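You operate a simulated robot arm through the tools that you are given. There is no shell and no other tool.

The job below is to be done with a simulated robot arm. You get a single attempt, and the scene is never put back.

## Task
Fix the cable end from the green mat in the blue clamp.
Fine: loosen the wing screw, lift the bar, lay the cable under it, shut the bar and turn the wing screw to its stop. Leave the red clamp and the other cable ends.

Only the result counts: the job must be done as asked and must still hold three seconds after the hand-in. Knocking over, shifting, dropping, spilling or breaking anything else fails it.

## Robot
A 7-joint arm with a fingered hand, fixed in place. Base frame: the origin is on the floor under the middle of its stand, x ahead of it, y to its left, z up; the work surface is at about z = 900. Readings come in mm, rad, newtons and seconds.
With the tool pointing down near the work surface it reaches from about 220 to 680 mm from the base axis. Its first joint turns from -2.897 to 2.897 rad. Payload 4 kg.
The tool frame sits at the grasp point between the pads (the TCP): z along the fingers, y along the line on which they close. The tips reach 26 mm beyond it. The gripper opens to 156 mm; its body begins 73 mm behind the TCP. The gripper is a hand of 4 fingers: y runs from the thumb to the fingers, the wrist lies at [0, 0, -239] in the tool frame, and closing takes about 1.5 s.
Orientation is told as [roll, pitch, yaw] about the base's x, y, z axes, in that order, counted from this pose: with the fingers straight down and closing along the base's y, the tool's x points along the base's -x, its y along +y and its z along -z.

## Interface
- The arm moves only by the tool play_rows. Its argument "increments" is a list of rows, each a list of 7 numbers: the shift along the base's x, y, z in mm, then the turn, a rotation vector about the base's x, y, z in rad, then the closure, from 0 (fully open) to 1 (shut). In form: [[x, y, z, wx, wy, wz, jaw], ...]. A call has 1 to 20 rows; each row shifts and turns the commanded pose from where the row before left it. A row lasts 0.2 s, in which the tool goes at most 50 mm and 0.15 rad; a call with a longer step from one row to the next is refused whole, and so is a gripper value outside its range. Where a pose cannot be reached the arm comes as near as it can. A force on the tool above 40 N (or 10 N above the force at the start of the call, whichever is more), or a blocked arm, ends the call early, and 0.2 s more pass. The fingers move at their own pace (about 72 mm/s each) and stop on an object; they squeeze with about 27 N. The grip force told is the motor's: it shows also when the fingers shut on nothing. Time passes only in rows, and 0.2 s behind the last, so rows that do not move let the fingers close. The reply holds the time, the measured pose of the TCP, the force on the tool along the base axes, the opening and the grip force, in the units named above and with some noise, with the torque about the TCP (base axes, N m) and any sound that the robot's microphone picked up, and new pictures: "show" is both (left out), scene, wrist or none.
- Cameras (640 x 400 px; columns grow to the right, rows downward): "scene" is fixed at [399.4, 499.6, 1661.2]; the picture's right is [-0.88, 0.48, 0.00], its down [0.48, 0.86, -0.17] and it looks along [-0.08, -0.15, -0.99] (base axes); focal length 330 px, centre (320, 200). "wrist" rides on the gripper at [58, -58, -91] in the tool frame; the picture's right is [0.71, 0.71, 0.00], its down [-0.53, 0.53, -0.67] and it looks along [-0.47, 0.47, 0.74] (tool axes); focal length 265 px, centre (320, 200). There is no depth. A picture from a camera that has moved, and an enlarged one, comes with that camera's place and axes in the base frame and with its lens.
- grasp_type(shape): the hand has 4 fingers and takes this shape, open, in about a second: jaw (thumb against the fingers, like two jaws); tri (thumb and two fingers); tip (a fingertip pinch); poke (one finger out to press); point (the index stretched); flat (the hand flat); cup (the hand cupped); fist (a fist). The gripper value then closes the fingers along that shape, each until it touches; the sizes above hold for jaw. It gives what a move gives, with no picture.
- close_up(camera, box): a new picture of the part [left, top, right, bottom] of that camera's present view, enlarged. No time passes.
- close_job(): hands the job in; it is judged then, once.

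Nothing tells you positions but the pictures and the camera data. Unless the task says otherwise, let go and move clear before handing in.

The tools are called after "Call:" as a command line: name --pt "numbers of a row" for each row, then --argument value for the rest, lists and objects as JSON in quotes. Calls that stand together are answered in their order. play_rows: Moves the arm, as the interface text tells. Its arguments: {"type":"object","properties":{"increments":{"type":"array","items":{"type":"array","items":{"type":"number"}}},"show":{"type":"string","enum":["both","scene","wrist","none"]}},"required":["increments"]} The other tools are called the same way: grasp_type (shape) gives the hand a shape; close_up (camera, box) takes an enlarged picture of a part of a camera's view; close_job () hands the job in.

At the start:

```text
time: 0.0
ee_pos: [240.3, 331.4, 1205.5]
ee_rot: [0.001, 0.001, 0.0]
force: [0.7, -0.1, 0.0]
torque: [-0.03, 0.04, 0.0]
opening: 155.9
finger_force: 0.1
shape: jaw
```

scene: 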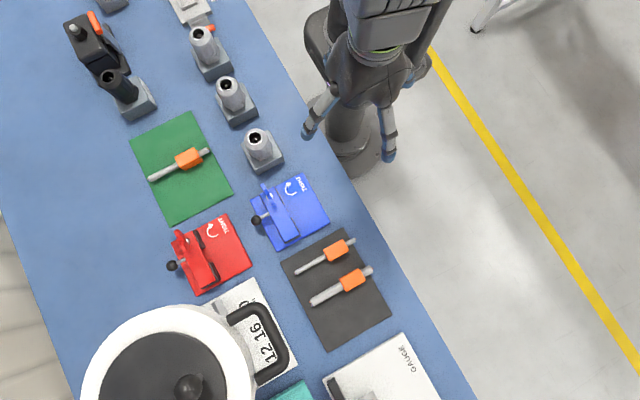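
wrist: 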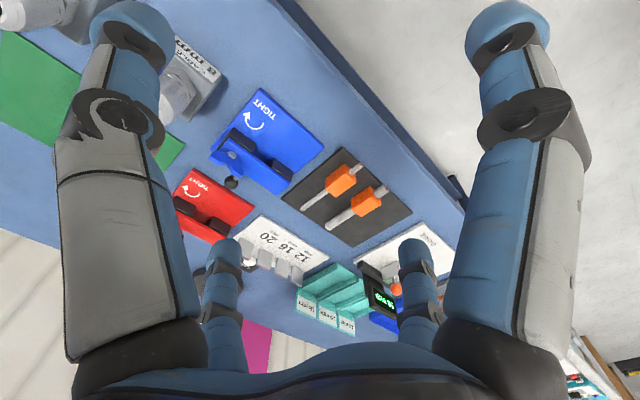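

I see a blue clamp near the middle of the picture, a red clamp next to it, and a green mat with one cable end (orange block on a grey rod). I first take enlarged pictures to locate them.

Call:
close_up --camera "scene" --box '[220, 150, 380, 250]'

Call:
close_up --camera "scene" --box '[110, 110, 270, 210]'

Call:
close_up --camera "wrist" --box '[160, 70, 340, 250]'

Call:
close_up --camera "scene" --box '[140, 190, 300, 310]'

```text
4.00 times, centred on (300, 200) of scene
camera zoom: at [399.4, 499.6, 1661.2], right [-0.88, 0.48, 0.0], down [0.48, 0.86, -0.17], along [-0.08, -0.15, -0.99], focal length 1322 px, centre (400, 200)
```

zoom: 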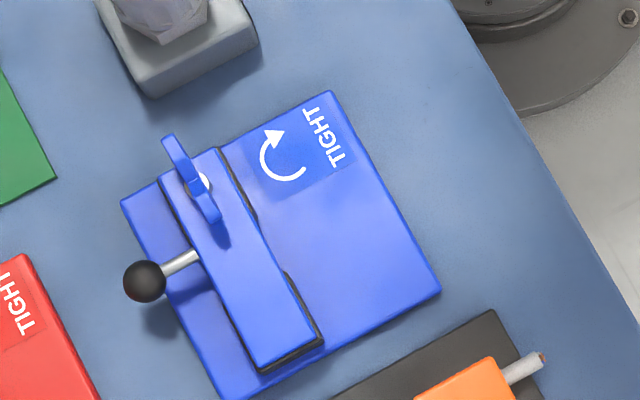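

```text
4.00 times, centred on (190, 160) of scene
camera zoom: at [399.4, 499.6, 1661.2], right [-0.88, 0.48, 0.0], down [0.48, 0.86, -0.17], along [-0.08, -0.15, -0.99], focal length 1322 px, centre (840, 360)
```

zoom: 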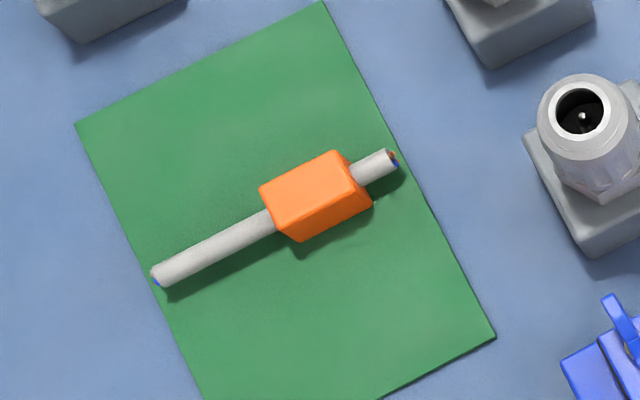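

```text
2.22 times, centred on (250, 160) of wrist
camera zoom: at [183.0, 272.8, 1298.0], right [-0.71, 0.71, 0.0], down [0.53, 0.53, 0.67], along [0.47, 0.47, -0.74], focal length 590 px, centre (476, 289)
```

zoom: 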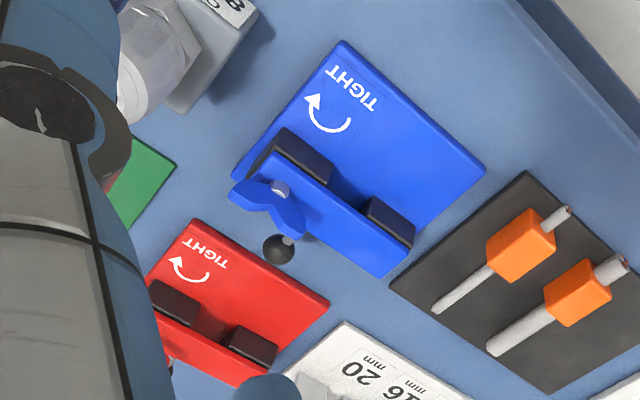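

```text
3.33 times, centred on (220, 250) of scene
camera zoom: at [399.4, 499.6, 1661.2], right [-0.88, 0.48, 0.0], down [0.48, 0.86, -0.17], along [-0.08, -0.15, -0.99], focal length 1102 px, centre (653, 33)
```

zoom: 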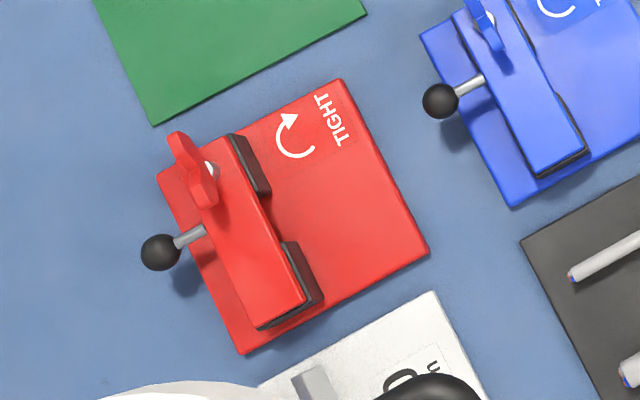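

The blue clamp's base spans about x 343–478, y 312–440, with the wing screw near (431, 333, 970). The ball handle is at about (484, 364, 943), and the green mat's cable lies along x from about 511 to 660 at y≈155. I move closer over the clamp to see its details.

Call:
play_rows --pt "30 8 -20 0 0 0 0" --pt "30 8 -20 0 0 0 0" --pt "30 8 -20 0 0 0 0" --pt "30 8 -20 0 0 0 0" --pt "30 8 -20 0 0 0 0" --show "both"

```text
time: 1.2
ee_pos: [389.5, 372.6, 1109.9]
ee_rot: [0.002, 0.0, 0.003]
force: [0.1, -0.1, 0.1]
torque: [0.0, -0.03, 0.0]
opening: 155.9
finger_force: 0.0
shape: jaw
camera wrist: at [332.1, 314.0, 1201.5], right [-0.71, 0.71, 0.0], down [0.53, 0.53, 0.67], along [0.47, 0.47, -0.74], focal length 265 px, centre (320, 200)
```

scene: 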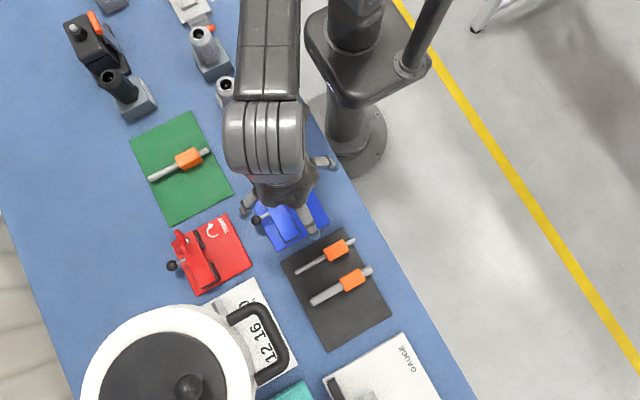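
wrist: 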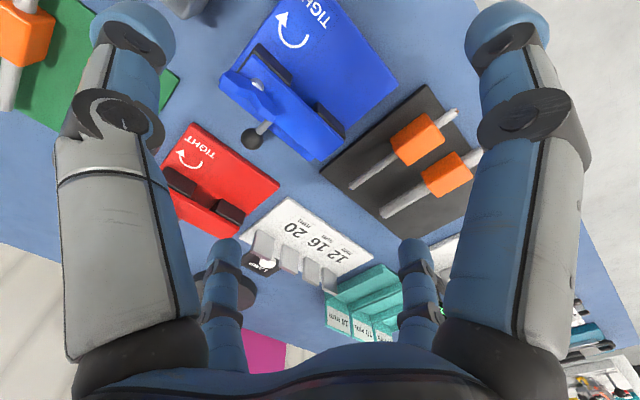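

The wrist view now shows the blue clamp clearly; I enlarge it to understand the bar, the black posts and the screw.

Call:
close_up --camera "wrist" --box '[190, 0, 410, 160]'

Call:
close_up --camera "wrist" --box '[210, 30, 350, 160]'

Call:
close_up --camera "scene" --box '[220, 130, 360, 250]'

```text
2.50 times, centred on (300, 80) of wrist
camera zoom: at [332.1, 314.0, 1201.5], right [-0.71, 0.71, 0.0], down [0.53, 0.53, 0.67], along [0.47, 0.47, -0.74], focal length 664 px, centre (370, 500)
```

zoom: 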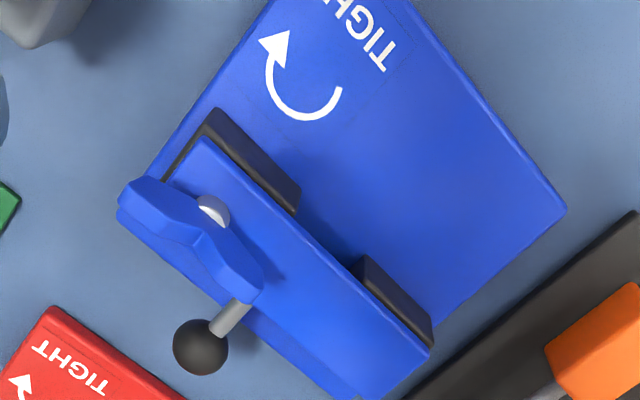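

```text
3.08 times, centred on (280, 95) of wrist
camera zoom: at [332.1, 314.0, 1201.5], right [-0.71, 0.71, 0.0], down [0.53, 0.53, 0.67], along [0.47, 0.47, -0.74], focal length 817 px, centre (443, 523)
```

zoom: 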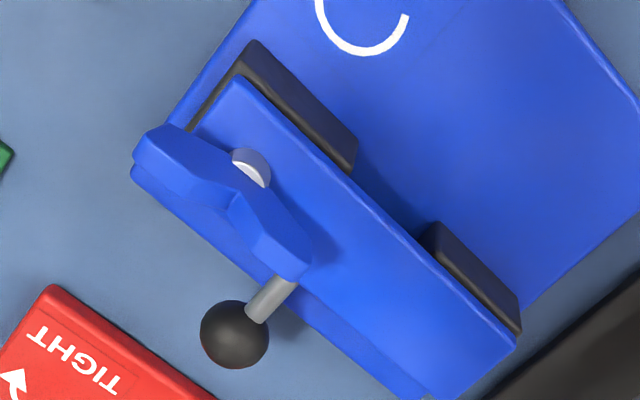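

```text
3.33 times, centred on (290, 190) of scene
camera zoom: at [399.4, 499.6, 1661.2], right [-0.88, 0.48, 0.0], down [0.48, 0.86, -0.17], along [-0.08, -0.15, -0.99], focal length 1102 px, centre (420, 233)
```

zoom: 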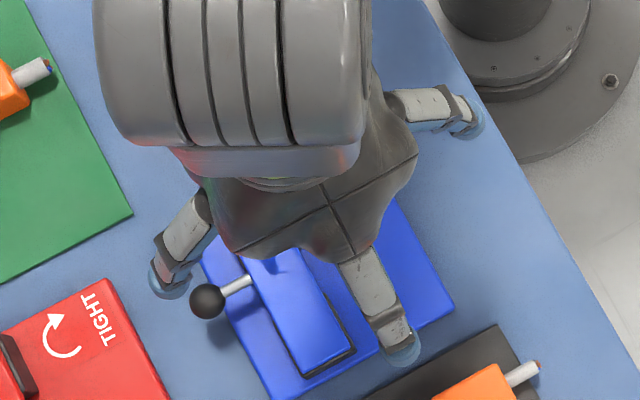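

The hand has four fingers spaced around the palm, so I need to know how each shape closes. I test closing in free air at this height before touching anything.

Call:
play_rows --pt "0 0 0 0 0 0 0.5" --pt "0 0 0 0 0 0 0.5" --pt "0 0 0 0 0 0 0.5" --pt "0 0 0 0 0 0 0.5" --show "both"

Call:
play_rows --pt "0 0 0 0 0 0 1" --pt "0 0 0 0 0 0 1" --pt "0 0 0 0 0 0 1" --pt "0 0 0 0 0 0 1" --pt "0 0 0 0 0 0 1" --pt "0 0 0 0 0 0 1" --show "both"

```text
time: 2.2
ee_pos: [388.1, 372.5, 1109.2]
ee_rot: [0.0, -0.001, 0.0]
force: [-0.2, -0.2, 0.2]
torque: [0.02, 0.04, 0.03]
opening: 78.2
finger_force: 0.2
shape: jaw
camera wrist: at [332.1, 313.8, 1201.6], right [-0.71, 0.71, 0.0], down [0.53, 0.53, 0.67], along [0.47, 0.47, -0.74], focal length 265 px, centre (320, 200)
```

scene: 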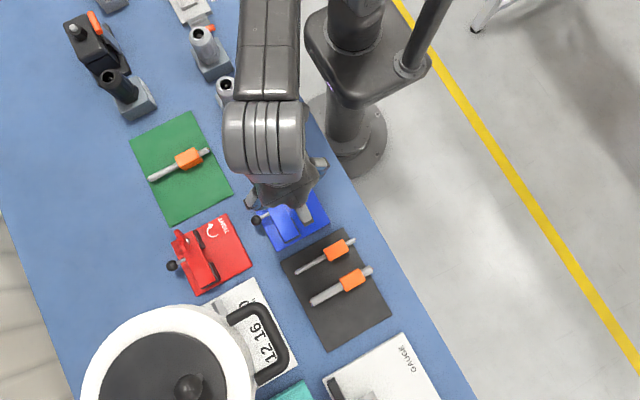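
wrist: 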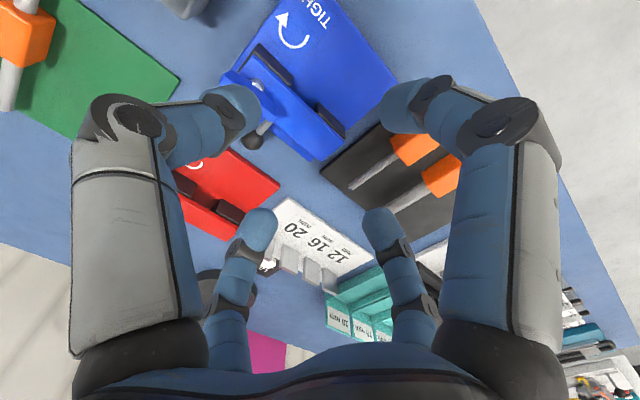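

```text
time: 3.6
ee_pos: [389.2, 371.2, 1109.6]
ee_rot: [0.001, 0.001, 0.002]
force: [0.1, -0.5, -0.5]
torque: [-0.01, 0.01, -0.03]
opening: 0.2
finger_force: 26.9
shape: jaw
camera wrist: at [332.2, 313.8, 1201.6], right [-0.71, 0.71, 0.0], down [0.53, 0.53, 0.67], along [0.47, 0.47, -0.74], focal length 265 px, centre (320, 200)
```

scene: 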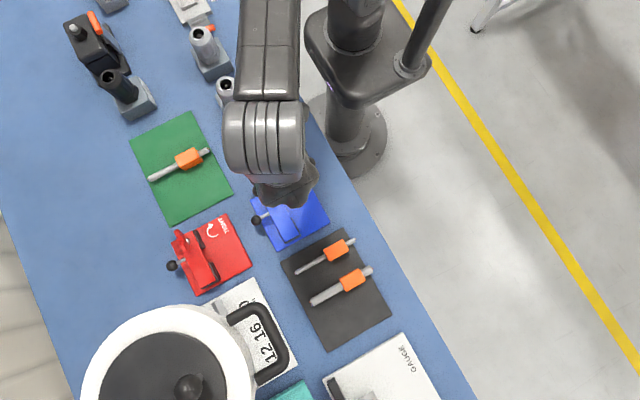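
wrist: 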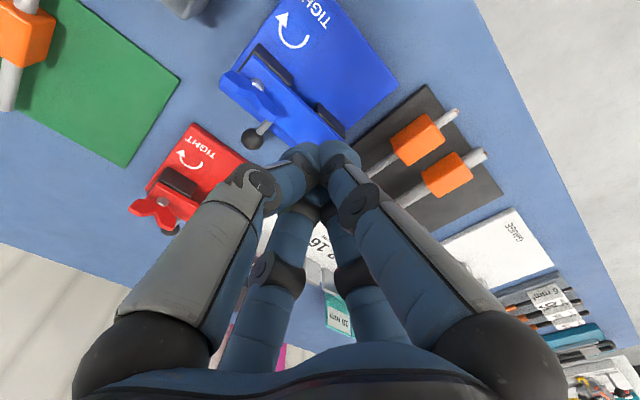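

In jaw shape all four fingers close to the centre from four sides. I try the "tip" and "tri" shapes in free air to see which fingers take part.

Call:
grasp_type --shape "tip"

Call:
play_rows --pt "0 0 0 0 0 0 0" --show "both"

Call:
play_rows --pt "0 0 0 0 0 0 1" --pt "0 0 0 0 0 0 1" --pt "0 0 0 0 0 0 1" --pt "0 0 0 0 0 0 1" --pt "0 0 0 0 0 0 1" --pt "0 0 0 0 0 0 1" --pt "0 0 0 0 0 0 1" --pt "0 0 0 0 0 0 1" --show "both"

```text
time: 4.5
ee_pos: [390.0, 373.1, 1109.6]
ee_rot: [-0.001, -0.001, 0.001]
force: [-0.6, -0.2, -0.1]
torque: [0.0, -0.05, -0.02]
opening: 156.2
finger_force: 0.1
shape: tip
```

```text
time: 4.9
ee_pos: [389.2, 372.5, 1110.2]
ee_rot: [0.0, 0.001, 0.0]
force: [-0.1, 0.0, 0.2]
torque: [-0.01, -0.02, 0.0]
opening: 155.9
finger_force: 0.1
shape: tip
camera wrist: at [332.2, 313.8, 1201.6], right [-0.71, 0.71, 0.0], down [0.53, 0.53, 0.67], along [0.47, 0.47, -0.74], focal length 265 px, centre (320, 200)
```

scene: 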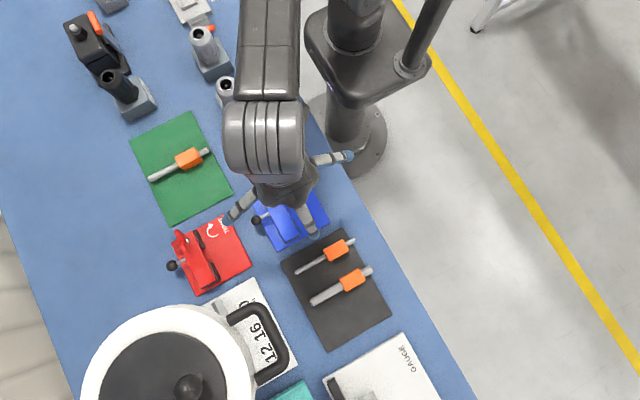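
wrist: 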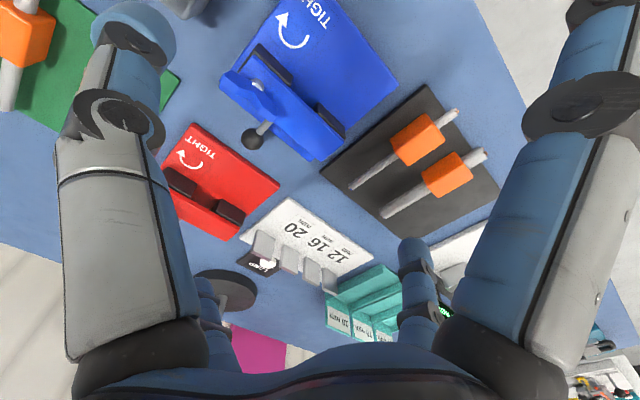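

```text
time: 6.7
ee_pos: [389.4, 372.0, 1108.9]
ee_rot: [-0.001, -0.002, -0.001]
force: [0.6, 0.1, -0.6]
torque: [-0.01, 0.02, 0.02]
opening: 0.0
finger_force: 27.0
shape: tip
camera wrist: at [332.2, 313.8, 1201.6], right [-0.71, 0.71, 0.0], down [0.53, 0.53, 0.67], along [0.47, 0.47, -0.74], focal length 265 px, centre (320, 200)
```

scene: 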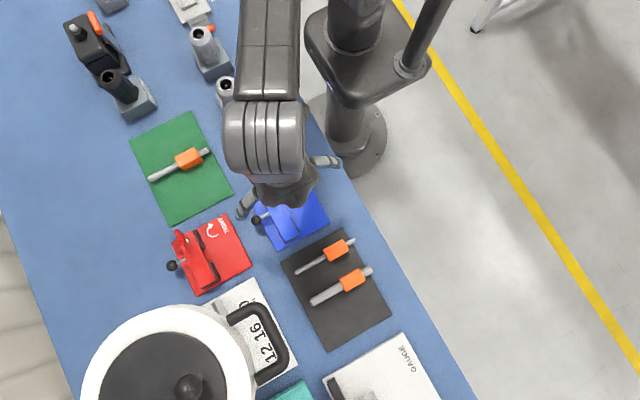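
wrist: 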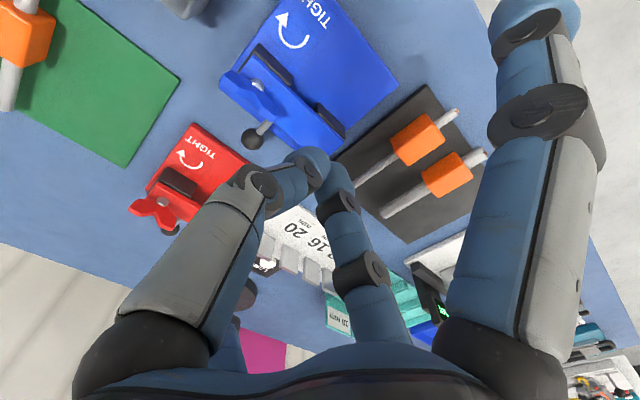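

"tip" pinches only with the two fingers along y while the side fingers stay spread. I look at "tri" as well.

Call:
grasp_type --shape "tri"

Call:
play_rows --pt "0 0 0 0 0 0 0" --show "both"

Call:
play_rows --pt "0 0 0 0 0 0 1" --pt "0 0 0 0 0 0 1" --pt "0 0 0 0 0 0 1" --pt "0 0 0 0 0 0 1" --pt "0 0 0 0 0 0 1" --pt "0 0 0 0 0 0 1" --pt "0 0 0 0 0 0 1" --pt "0 0 0 0 0 0 1" --show "both"

```text
time: 7.6
ee_pos: [389.4, 372.6, 1111.1]
ee_rot: [-0.001, -0.001, 0.001]
force: [-0.3, -0.1, -0.2]
torque: [-0.03, 0.02, 0.02]
opening: 156.2
finger_force: 0.0
shape: tri
```

```text
time: 8.0
ee_pos: [389.4, 373.2, 1110.7]
ee_rot: [0.0, 0.0, 0.001]
force: [0.6, 0.3, -0.3]
torque: [-0.01, -0.04, 0.0]
opening: 156.1
finger_force: 0.0
shape: tri
camera wrist: at [332.2, 313.8, 1201.6], right [-0.71, 0.71, 0.0], down [0.53, 0.53, 0.67], along [0.47, 0.47, -0.74], focal length 265 px, centre (320, 200)
```

scene: 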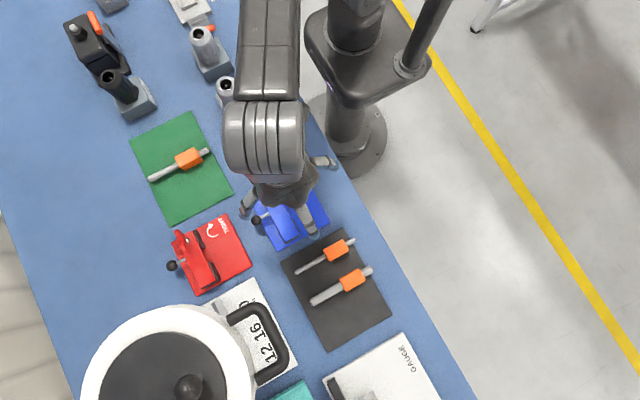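
wrist: 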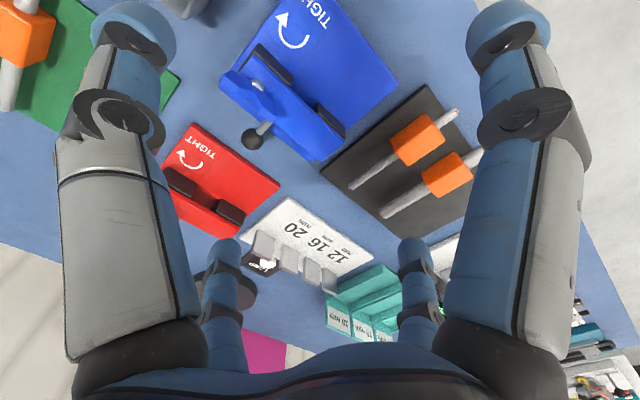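

```text
time: 9.8
ee_pos: [390.8, 371.8, 1109.3]
ee_rot: [-0.002, 0.0, 0.0]
force: [0.3, -0.4, -1.2]
torque: [-0.02, 0.0, 0.04]
opening: 0.0
finger_force: 27.0
shape: tri
camera wrist: at [332.2, 313.8, 1201.6], right [-0.71, 0.71, 0.0], down [0.53, 0.53, 0.67], along [0.47, 0.47, -0.74], focal length 265 px, centre (320, 200)
```

scene: 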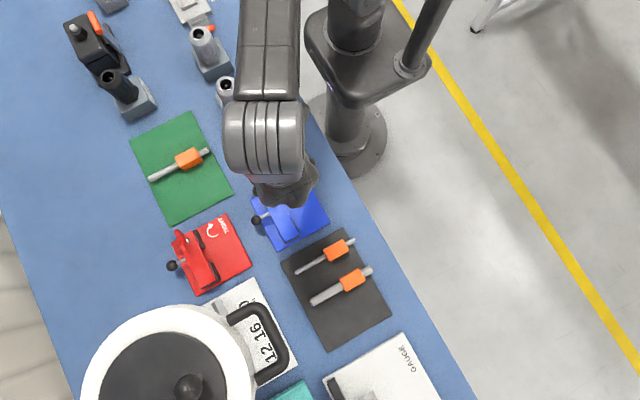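
wrist: 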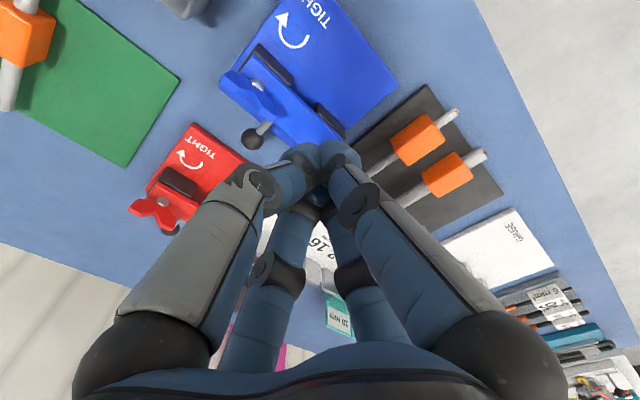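

"tri" behaves like jaw with all four fingers, so I use jaw with partial opening for the wing screw. It is compact, and its fingers meet both the wing faces and the wing ends. I go above the wing at (431, 333), half open, and check how far the wrist can yaw.

Call:
grasp_type --shape "jaw"

Call:
play_rows --pt "8 -8 -5 0 0 0 0.5" --pt "8 -8 -5 0 0 0 0.5" --pt "8 -8 -5 0 0 0 0.5" --pt "8 -8 -5 0 0 0 0.5" --pt "9 -7 -5 0 0 0 0.5" --pt "0 0 -5 0 0 0 0.5" --pt "0 0 0 0 0 0 0.5" --show "both"

```text
time: 10.7
ee_pos: [389.9, 373.0, 1109.2]
ee_rot: [0.002, 0.0, 0.0]
force: [-0.7, -0.5, 0.0]
torque: [-0.03, -0.01, -0.03]
opening: 156.1
finger_force: 0.1
shape: jaw
```

```text
time: 12.3
ee_pos: [432.8, 332.2, 1076.3]
ee_rot: [0.001, 0.001, 0.0]
force: [-0.8, 0.2, -0.3]
torque: [0.01, 0.01, 0.0]
opening: 78.3
finger_force: 0.0
shape: jaw
camera wrist: at [375.1, 274.1, 1167.7], right [-0.71, 0.71, 0.0], down [0.53, 0.53, 0.67], along [0.47, 0.47, -0.74], focal length 265 px, centre (320, 200)
```

scene: 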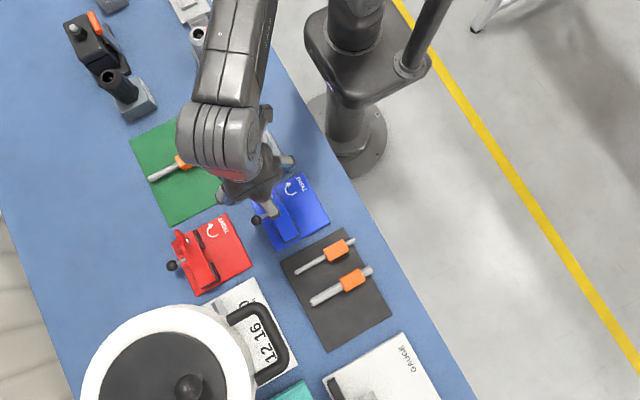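
wrist: 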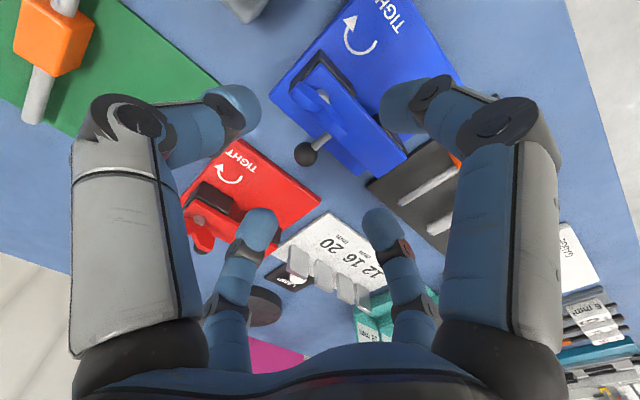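

Call:
close_up --camera "wrist" --box '[250, 30, 430, 190]'

Call:
close_up --camera "scene" --box '[200, 130, 340, 250]'

```text
2.50 times, centred on (340, 110) of wrist
camera zoom: at [375.1, 274.1, 1167.7], right [-0.71, 0.71, 0.0], down [0.53, 0.53, 0.67], along [0.47, 0.47, -0.74], focal length 664 px, centre (270, 425)
```

zoom: 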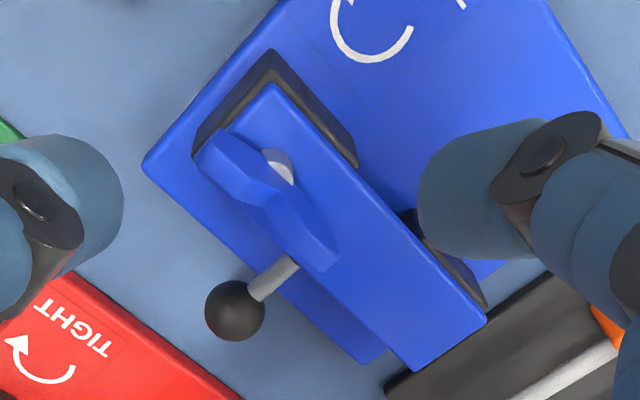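

```text
3.33 times, centred on (270, 190) of scene
camera zoom: at [399.4, 499.6, 1661.2], right [-0.88, 0.48, 0.0], down [0.48, 0.86, -0.17], along [-0.08, -0.15, -0.99], focal length 1102 px, centre (487, 233)
```

zoom: 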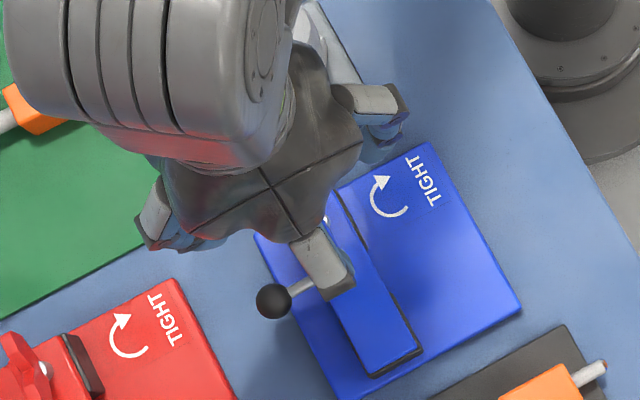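

The wing axis sits at about (433, 333) with the wings along y, topping out near z 984. I test the yaw range here, at a safe height with the fingers half closed.

Call:
play_rows --pt "0 0 0 0 0 -0.15 0.5" --pt "0 0 0 0 0 -0.15 0.5" --pt "0 0 0 0 0 -0.15 0.5" --pt "0 0 0 0 0 -0.15 0.5" --pt "0 0 0 0 0 -0.15 0.5" --pt "0 0 0 0 0 -0.15 0.5" --pt "0 0 0 0 0 -0.15 0.5" --pt "0 0 0 0 0 -0.15 0.5" --pt "0 0 0 0 0 -0.15 0.5" --pt "0 0 0 0 0 -0.15 0.5" --show "both"

```text
time: 14.5
ee_pos: [572.9, 254.2, 1110.9]
ee_rot: [0.011, -0.006, -0.992]
force: [-0.2, 0.4, -0.1]
torque: [-0.01, 0.01, -0.03]
opening: 78.2
finger_force: 0.1
shape: jaw
out of reach, approached as far as the arm can: row 4, 5, 6, 7, 8, 9, 10
camera wrist: at [492.1, 271.1, 1202.3], right [0.2, 0.98, 0.0], down [0.72, -0.15, 0.68], along [0.66, -0.14, -0.74], focal length 265 px, centre (320, 200)
```

scene: 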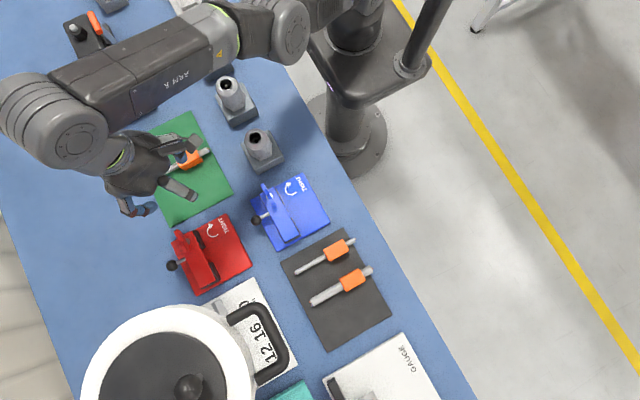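
wrist: 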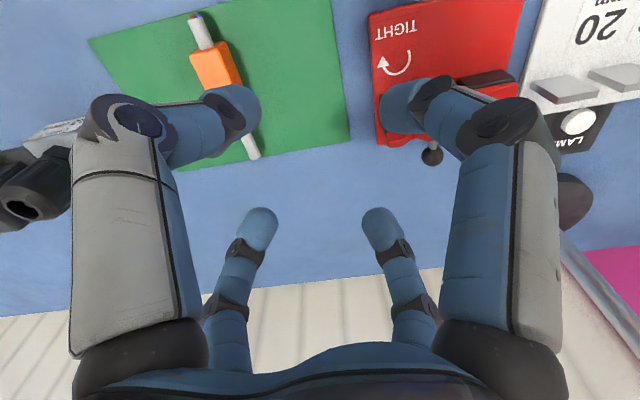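

The wrist runs out of range on the negative yaw side at roughly -0.45 rad and the arm swung aside, though nothing was touched. I turn back in small steps and watch the pose.

Call:
play_rows --pt "0 0 0 0 0 0.15 0.5" --pt "0 0 0 0 0 0.15 0.5" --show "scene"

```text
time: 15.1
ee_pos: [572.0, 255.8, 1112.3]
ee_rot: [0.013, -0.005, -0.688]
force: [-0.1, 0.2, 0.3]
torque: [-0.01, 0.03, 0.02]
opening: 78.2
finger_force: 0.1
shape: jaw
```

scene: 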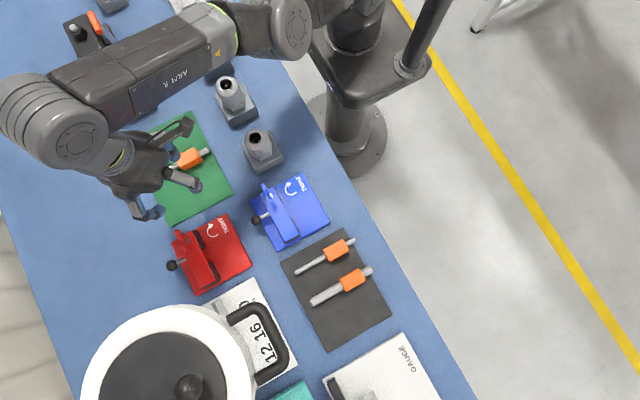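

The command follows the reached pose. I turn back to yaw 0 and return above the wing screw.

Call:
play_rows --pt "0 0 0 -0.003 0.001 0.14 0.5" --pt "0 0 0 -0.003 0.001 0.14 0.5" --pt "0 0 0 -0.003 0.001 0.14 0.5" --pt "0 0 0 -0.003 0.001 0.14 0.5" --pt "0 0 0 0 0 0.13 0.5" --pt "0 0 0 0 0 0 0.5" --show "none"

Call:
play_rows --pt "-20 11 0 0 0 0 0.5" --pt "-20 11 0 0 0 0 0.5" --pt "-20 11 0 0 0 0 0.5" --pt "-20 11 0 0 0 0 0.5" --pt "-20 11 0 0 0 0 0.5" --pt "-20 11 0 0 0 0 0.5" --pt "-19 11 0 0 0 0 0.5" --pt "0 0 0 0 0 0 0.5" --show "both"

```text
time: 16.5
ee_pos: [572.4, 255.7, 1112.2]
ee_rot: [0.002, -0.009, 0.002]
force: [-0.8, -0.1, -1.1]
torque: [0.01, 0.02, 0.0]
opening: 78.2
finger_force: 0.0
shape: jaw
```

```text
time: 18.3
ee_pos: [434.6, 332.6, 1112.8]
ee_rot: [0.0, -0.008, 0.0]
force: [0.0, 0.9, 0.3]
torque: [-0.02, 0.03, -0.01]
opening: 78.3
finger_force: 0.0
shape: jaw
camera wrist: at [376.4, 274.7, 1203.1], right [-0.71, 0.71, 0.0], down [0.52, 0.53, 0.67], along [0.48, 0.47, -0.74], focal length 265 px, centre (320, 200)
```

scene: 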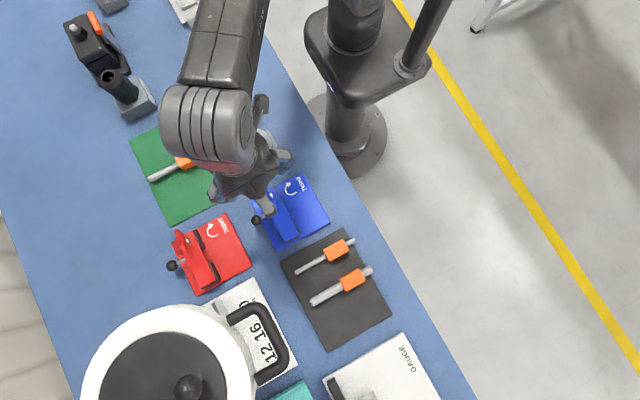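
wrist: 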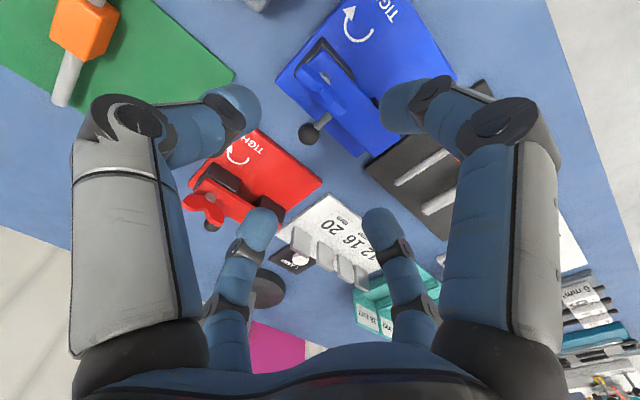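

Back above the wing at yaw 0. I test positive yaw in the air, stepwise.

Call:
play_rows --pt "-1 0 0 0 0.008 0.15 0.5" --pt "0 0 0 0 0 0.15 0.5" --pt "0 0 0 0 0 0.15 0.5" --pt "0 0 0 0 0 0.15 0.5" --pt "0 0 0 0 0 0.15 0.5" --pt "0 0 0 0 0 0.15 0.5" --pt "0 0 0 0 0 0.15 0.5" --pt "0 0 0 0 0 0.15 0.5" --pt "0 0 0 0 0 0.15 0.5" --pt "0 0 0 0 0 0.15 0.5" --show "wrist"

Call:
play_rows --pt "0 0 0 0 0 0.15 0.5" --pt "0 0 0 0 0 0.15 0.5" --pt "0 0 0 0 0 0.15 0.5" --pt "0 0 0 0 0 0.15 0.5" --pt "0 0 0 0 0 0.15 0.5" --pt "0 0 0 0 0 0.15 0.5" --pt "0 0 0 0 0 0.15 0.5" --pt "0 0 0 0 0 0.15 0.5" --pt "0 0 0 0 0 0.15 0.5" --pt "0 0 0 0 0 0.15 0.5" --show "both"

```text
time: 20.5
ee_pos: [434.1, 332.2, 1111.9]
ee_rot: [0.0, 0.0, 1.5]
force: [-0.6, -0.3, 0.6]
torque: [-0.02, 0.02, -0.04]
opening: 78.1
finger_force: 0.1
shape: jaw
camera wrist: at [488.4, 270.5, 1203.6], right [-0.75, -0.66, 0.0], down [-0.49, 0.56, 0.67], along [-0.44, 0.5, -0.74], focal length 265 px, centre (320, 200)
```

wrist: 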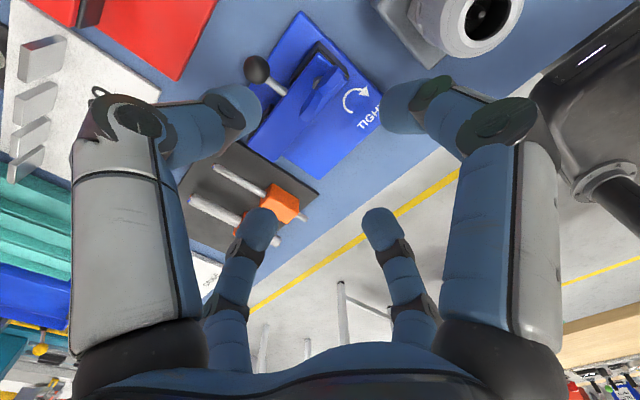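

```text
time: 22.7
ee_pos: [432.2, 333.5, 1112.9]
ee_rot: [0.002, -0.001, 3.001]
force: [-0.3, 0.3, -0.3]
torque: [-0.03, 0.02, 0.06]
opening: 78.4
finger_force: 0.0
shape: jaw
camera wrist: at [499.3, 382.0, 1203.7], right [0.6, -0.8, 0.0], down [-0.6, -0.45, 0.67], along [-0.53, -0.4, -0.74], focal length 265 px, centre (320, 200)
```

scene: 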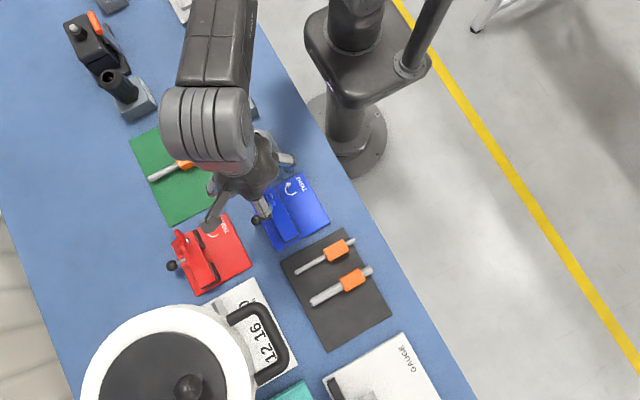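
wrist: 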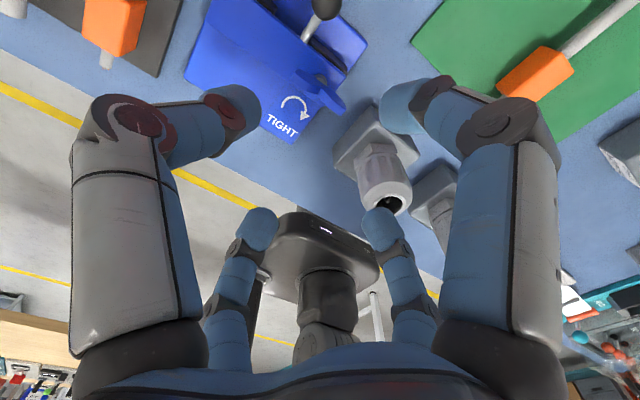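

Yaw from 0 to 3.0 works. From this side I get another view of the clamp, useful for heights.

Call:
close_up --camera "wrist" --box '[180, 0, 380, 150]'

Call:
close_up --camera "wrist" --box '[320, 60, 480, 240]'

```text
2.67 times, centred on (280, 75) of wrist
camera zoom: at [499.3, 382.0, 1203.7], right [0.6, -0.8, 0.0], down [-0.6, -0.45, 0.67], along [-0.53, -0.4, -0.74], focal length 708 px, centre (427, 533)
```

zoom: 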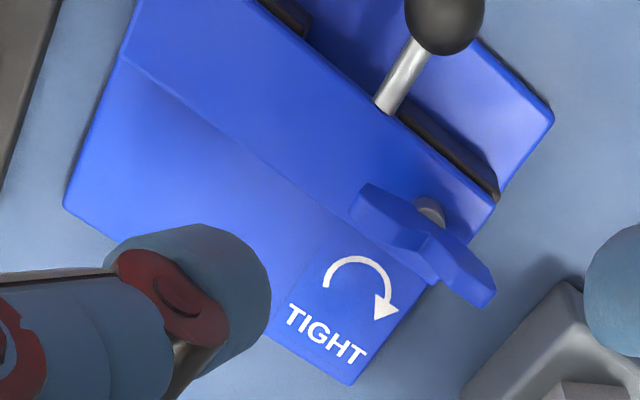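

```text
2.22 times, centred on (400, 150) of wrist
camera zoom: at [499.3, 382.0, 1203.7], right [0.6, -0.8, 0.0], down [-0.6, -0.45, 0.67], along [-0.53, -0.4, -0.74], focal length 590 px, centre (142, 311)
```

zoom: 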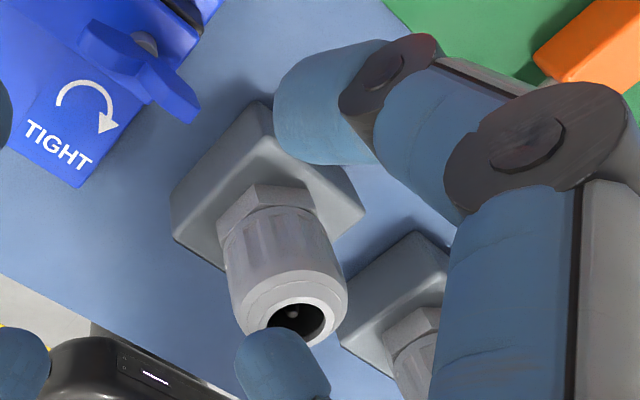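

The wing spans y 309–357 around the axis (433, 333), topping at z≈980, above the bar top at z≈945. I rotate back to yaw 0 and then lower the half-open hand around the wing.

Call:
play_rows --pt "0 0 0 0 0 -0.15 0.5" --pt "0 0 0 0 0 -0.15 0.5" --pt "0 0 0 0 0 -0.15 0.5" --pt "0 0 0 0 0 -0.15 0.5" --pt "0 0 0 0 0 -0.15 0.5" --pt "0 0 0 0 0 -0.15 0.5" --pt "0 0 0 0 0 -0.15 0.5" --pt "0 0 0 0 0 -0.15 0.5" --pt "0 0 0 0 0 -0.15 0.5" --pt "0 0 0 0 0 -0.15 0.5" --pt "0 0 0 0 0 -0.15 0.5" --pt "0 0 0 0 0 -0.15 0.5" --pt "0 0 0 0 0 -0.15 0.5" --pt "0 0 0 0 0 -0.15 0.5" --pt "0 0 0 0 0 -0.15 0.5" --pt "0 0 0 0 0 -0.15 0.5" --pt "0 0 0 0 0 -0.15 0.5" --pt "0 0 0 0 0 -0.15 0.5" --pt "0 0 0 0 0 -0.15 0.5" --pt "0 0 0 0 0 -0.12 0.5" --show "none"

Call:
play_rows --pt "0 0 -18 0 0 0 0.5" --pt "0 0 -18 0 0 0 0.5" --pt "0 0 -18 0 0 0 0.5" --pt "0 0 -18 0 0 0 0.5" --pt "0 0 0 0 0 0 0.5" --show "both"

```text
time: 26.9
ee_pos: [432.7, 333.0, 1112.3]
ee_rot: [-0.001, 0.001, 0.028]
force: [-0.1, -0.5, -0.6]
torque: [-0.01, 0.03, -0.02]
opening: 78.0
finger_force: 0.2
shape: jaw
```

```text
time: 28.1
ee_pos: [431.9, 333.8, 1040.5]
ee_rot: [-0.001, 0.0, 0.029]
force: [-0.4, 0.1, 0.8]
torque: [0.02, 0.02, -0.01]
opening: 78.1
finger_force: 0.0
shape: jaw
camera wrist: at [376.6, 273.8, 1132.7], right [-0.73, 0.69, 0.0], down [0.51, 0.54, 0.67], along [0.46, 0.49, -0.74], focal length 265 px, centre (320, 200)
```

scene: 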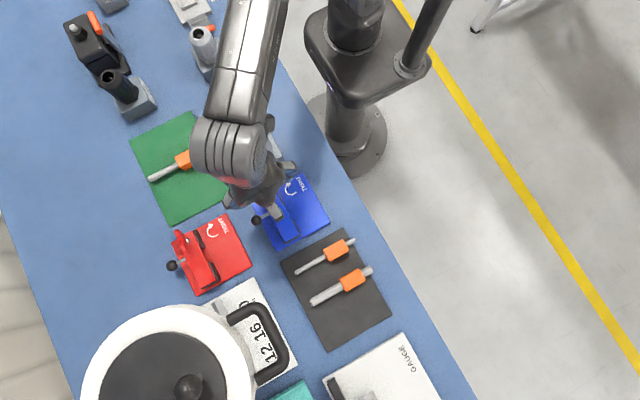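
wrist: 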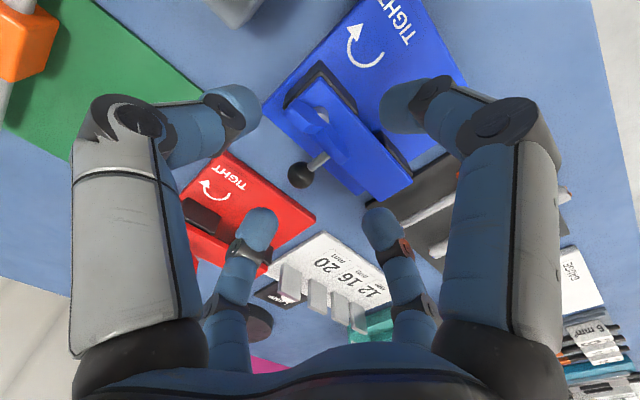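

The hand is centred over the wing. I lower it to TCP z≈985, so the tips reach about 959, and watch the force.

Call:
play_rows --pt "0 0 -14 0 0 0 0.5" --pt "0 0 -14 0 0 0 0.5" --pt "0 0 -14 0 0 0 0.5" --pt "0 0 -13 0 0 0 0.5" --pt "0 0 0 0 0 0 0.5" --show "both"

Call:
close_up --camera "wrist" --box '[200, 40, 440, 240]'

```text
time: 29.3
ee_pos: [432.4, 333.4, 986.9]
ee_rot: [0.0, 0.001, 0.029]
force: [-0.1, 0.3, 0.0]
torque: [-0.03, 0.0, 0.02]
opening: 78.3
finger_force: 0.1
shape: jaw
camera wrist: at [377.0, 273.6, 1078.5], right [-0.73, 0.69, 0.0], down [0.51, 0.54, 0.67], along [0.46, 0.49, -0.74], focal length 265 px, centre (320, 200)
```

scene: 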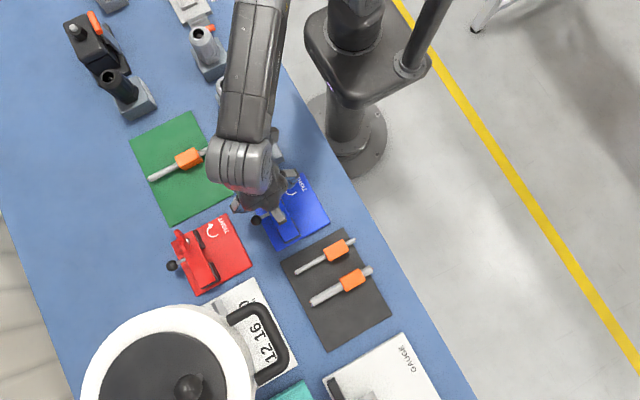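
wrist: 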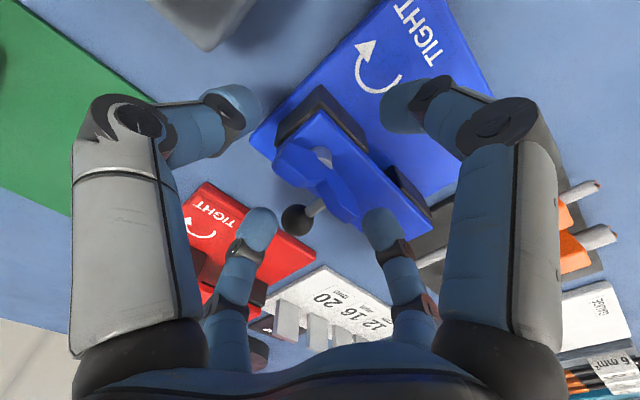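

```text
2.00 times, centred on (320, 140) of wrist
camera zoom: at [377.0, 273.6, 1078.5], right [-0.73, 0.69, 0.0], down [0.51, 0.54, 0.67], along [0.46, 0.49, -0.74], focal length 531 px, centre (320, 320)
```

zoom: 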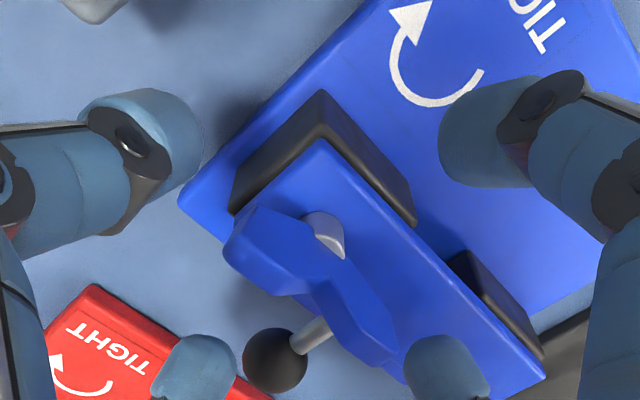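

The wing sits centred between the four fingers and the tips are clear of the bar. I close on it.

Call:
play_rows --pt "0 0 0 0 0 0 1" --pt "0 0 0 0 0 0 1" --pt "0 0 0 0 0 0 1" --pt "0 0 0 0 0 0 1" --pt "0 0 0 0 0 0 1" --show "both"

Call:
close_up --camera "wrist" --box '[200, 40, 440, 240]'

```text
time: 30.5
ee_pos: [432.1, 333.3, 986.7]
ee_rot: [0.001, 0.002, 0.03]
force: [0.5, 0.8, -2.7]
torque: [-0.06, -0.01, -0.01]
opening: 29.6
finger_force: 26.7
shape: jaw
camera wrist: at [377.0, 273.6, 1078.5], right [-0.73, 0.69, 0.0], down [0.51, 0.54, 0.67], along [0.46, 0.49, -0.74], focal length 265 px, centre (320, 200)
```

scene: 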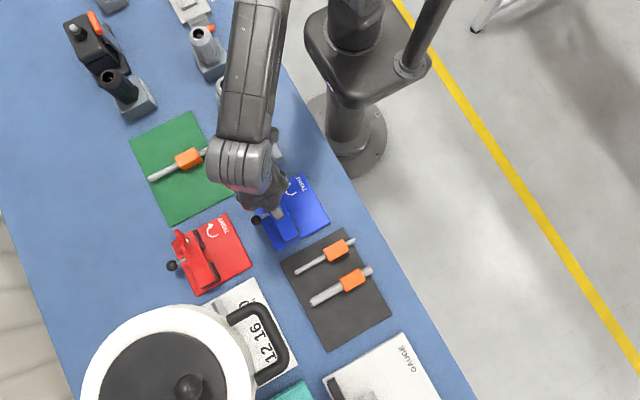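
wrist: 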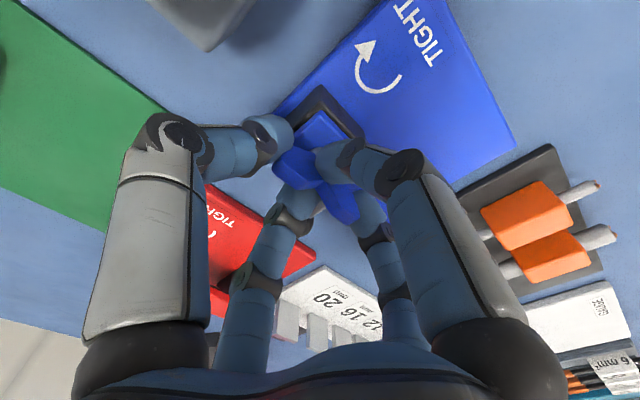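

```text
2.00 times, centred on (320, 140) of wrist
camera zoom: at [377.0, 273.6, 1078.5], right [-0.73, 0.69, 0.0], down [0.51, 0.54, 0.67], along [0.46, 0.49, -0.74], focal length 531 px, centre (320, 320)
```

zoom: 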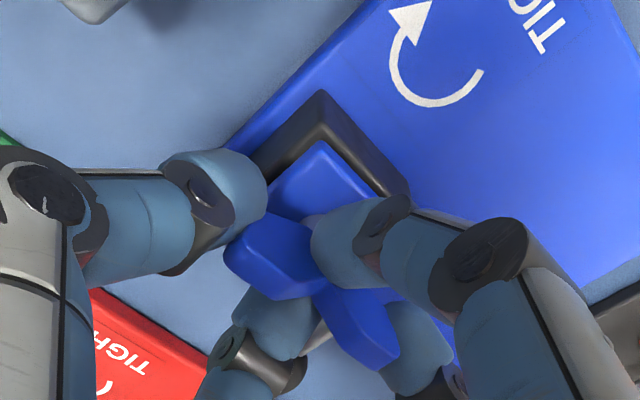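

The hand holds the wing: the ends and both faces are touched. I turn counter-clockwise, the loosening direction, by a small amount and check that the wing follows.

Call:
play_rows --pt "0 0 0 0 0 0.08 1" --pt "0 0 0 0 0 0.08 1" --pt "0 0 0 0 0 0.08 1" --pt "0 0 0 0 0 0.08 1" --pt "0 0 0 0 0 0.08 1" --pt "0 0 0 0 0 0.08 1" --show "wrist"

Call:
close_up --camera "wrist" --box '[200, 40, 440, 240]'

```text
time: 31.9
ee_pos: [432.0, 333.9, 985.4]
ee_rot: [0.0, 0.001, 0.512]
force: [-1.0, 3.8, -0.8]
torque: [0.06, 0.04, -0.02]
opening: 29.2
finger_force: 26.8
shape: jaw
camera wrist: at [411.2, 253.8, 1077.5], right [-0.96, 0.27, 0.0], down [0.2, 0.72, 0.67], along [0.18, 0.64, -0.74], focal length 265 px, centre (320, 200)
```

wrist: 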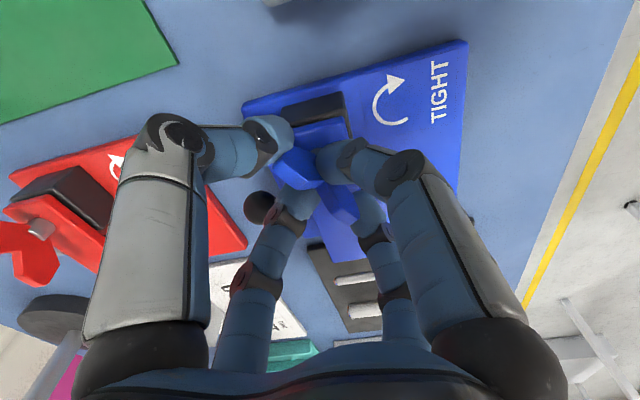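

```text
2.00 times, centred on (320, 140) of wrist
camera zoom: at [411.2, 253.8, 1077.5], right [-0.96, 0.27, 0.0], down [0.2, 0.72, 0.67], along [0.18, 0.64, -0.74], focal length 531 px, centre (320, 320)
```

zoom: 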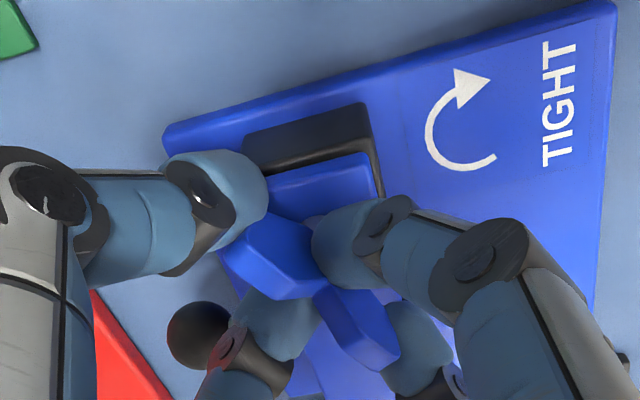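

The wing follows the hand with little torque. I continue loosening.

Call:
play_rows --pt "0 0 0 0 0 0.12 1" --pt "0 0 0 0 0 0.12 1" --pt "0 0 0 0 0 0.12 1" --pt "0 0 0 0 0 0.12 1" --pt "0 0 0 0 0 0.12 1" --pt "0 0 0 0 0 0.12 1" --pt "0 0 0 0 0 0.12 1" --pt "0 0 0 0 0 0.12 1" --pt "0 0 0 0 0 0.12 1" --pt "0 0 0 0 0 0.12 1" --show "wrist"

Call:
close_up --camera "wrist" --box '[200, 40, 440, 240]'

```text
time: 34.1
ee_pos: [432.8, 333.2, 984.6]
ee_rot: [0.0, 0.001, 1.713]
force: [1.5, 2.5, 4.3]
torque: [0.06, -0.02, -0.05]
opening: 29.1
finger_force: 27.1
shape: jaw
camera wrist: at [499.0, 283.5, 1077.1], right [-0.6, -0.8, 0.0], down [-0.59, 0.45, 0.67], along [-0.53, 0.4, -0.74], focal length 265 px, centre (320, 200)
```

wrist: 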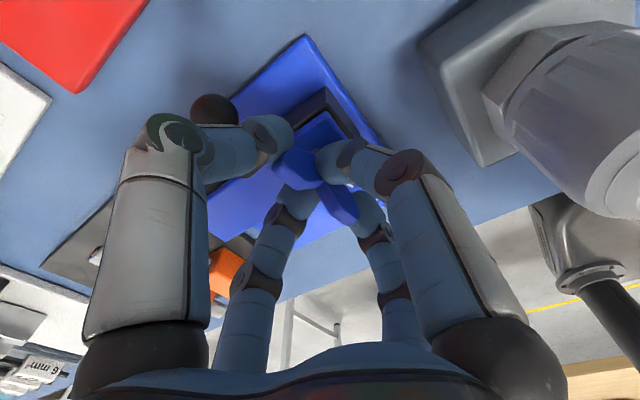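

```text
2.00 times, centred on (320, 140) of wrist
camera zoom: at [499.0, 283.5, 1077.1], right [-0.6, -0.8, 0.0], down [-0.59, 0.45, 0.67], along [-0.53, 0.4, -0.74], focal length 531 px, centre (320, 320)
```

zoom: 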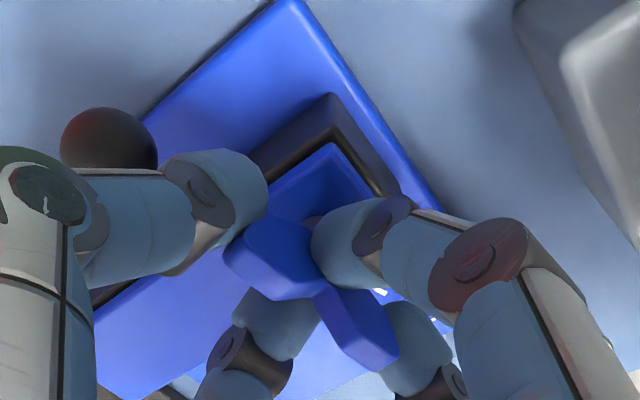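

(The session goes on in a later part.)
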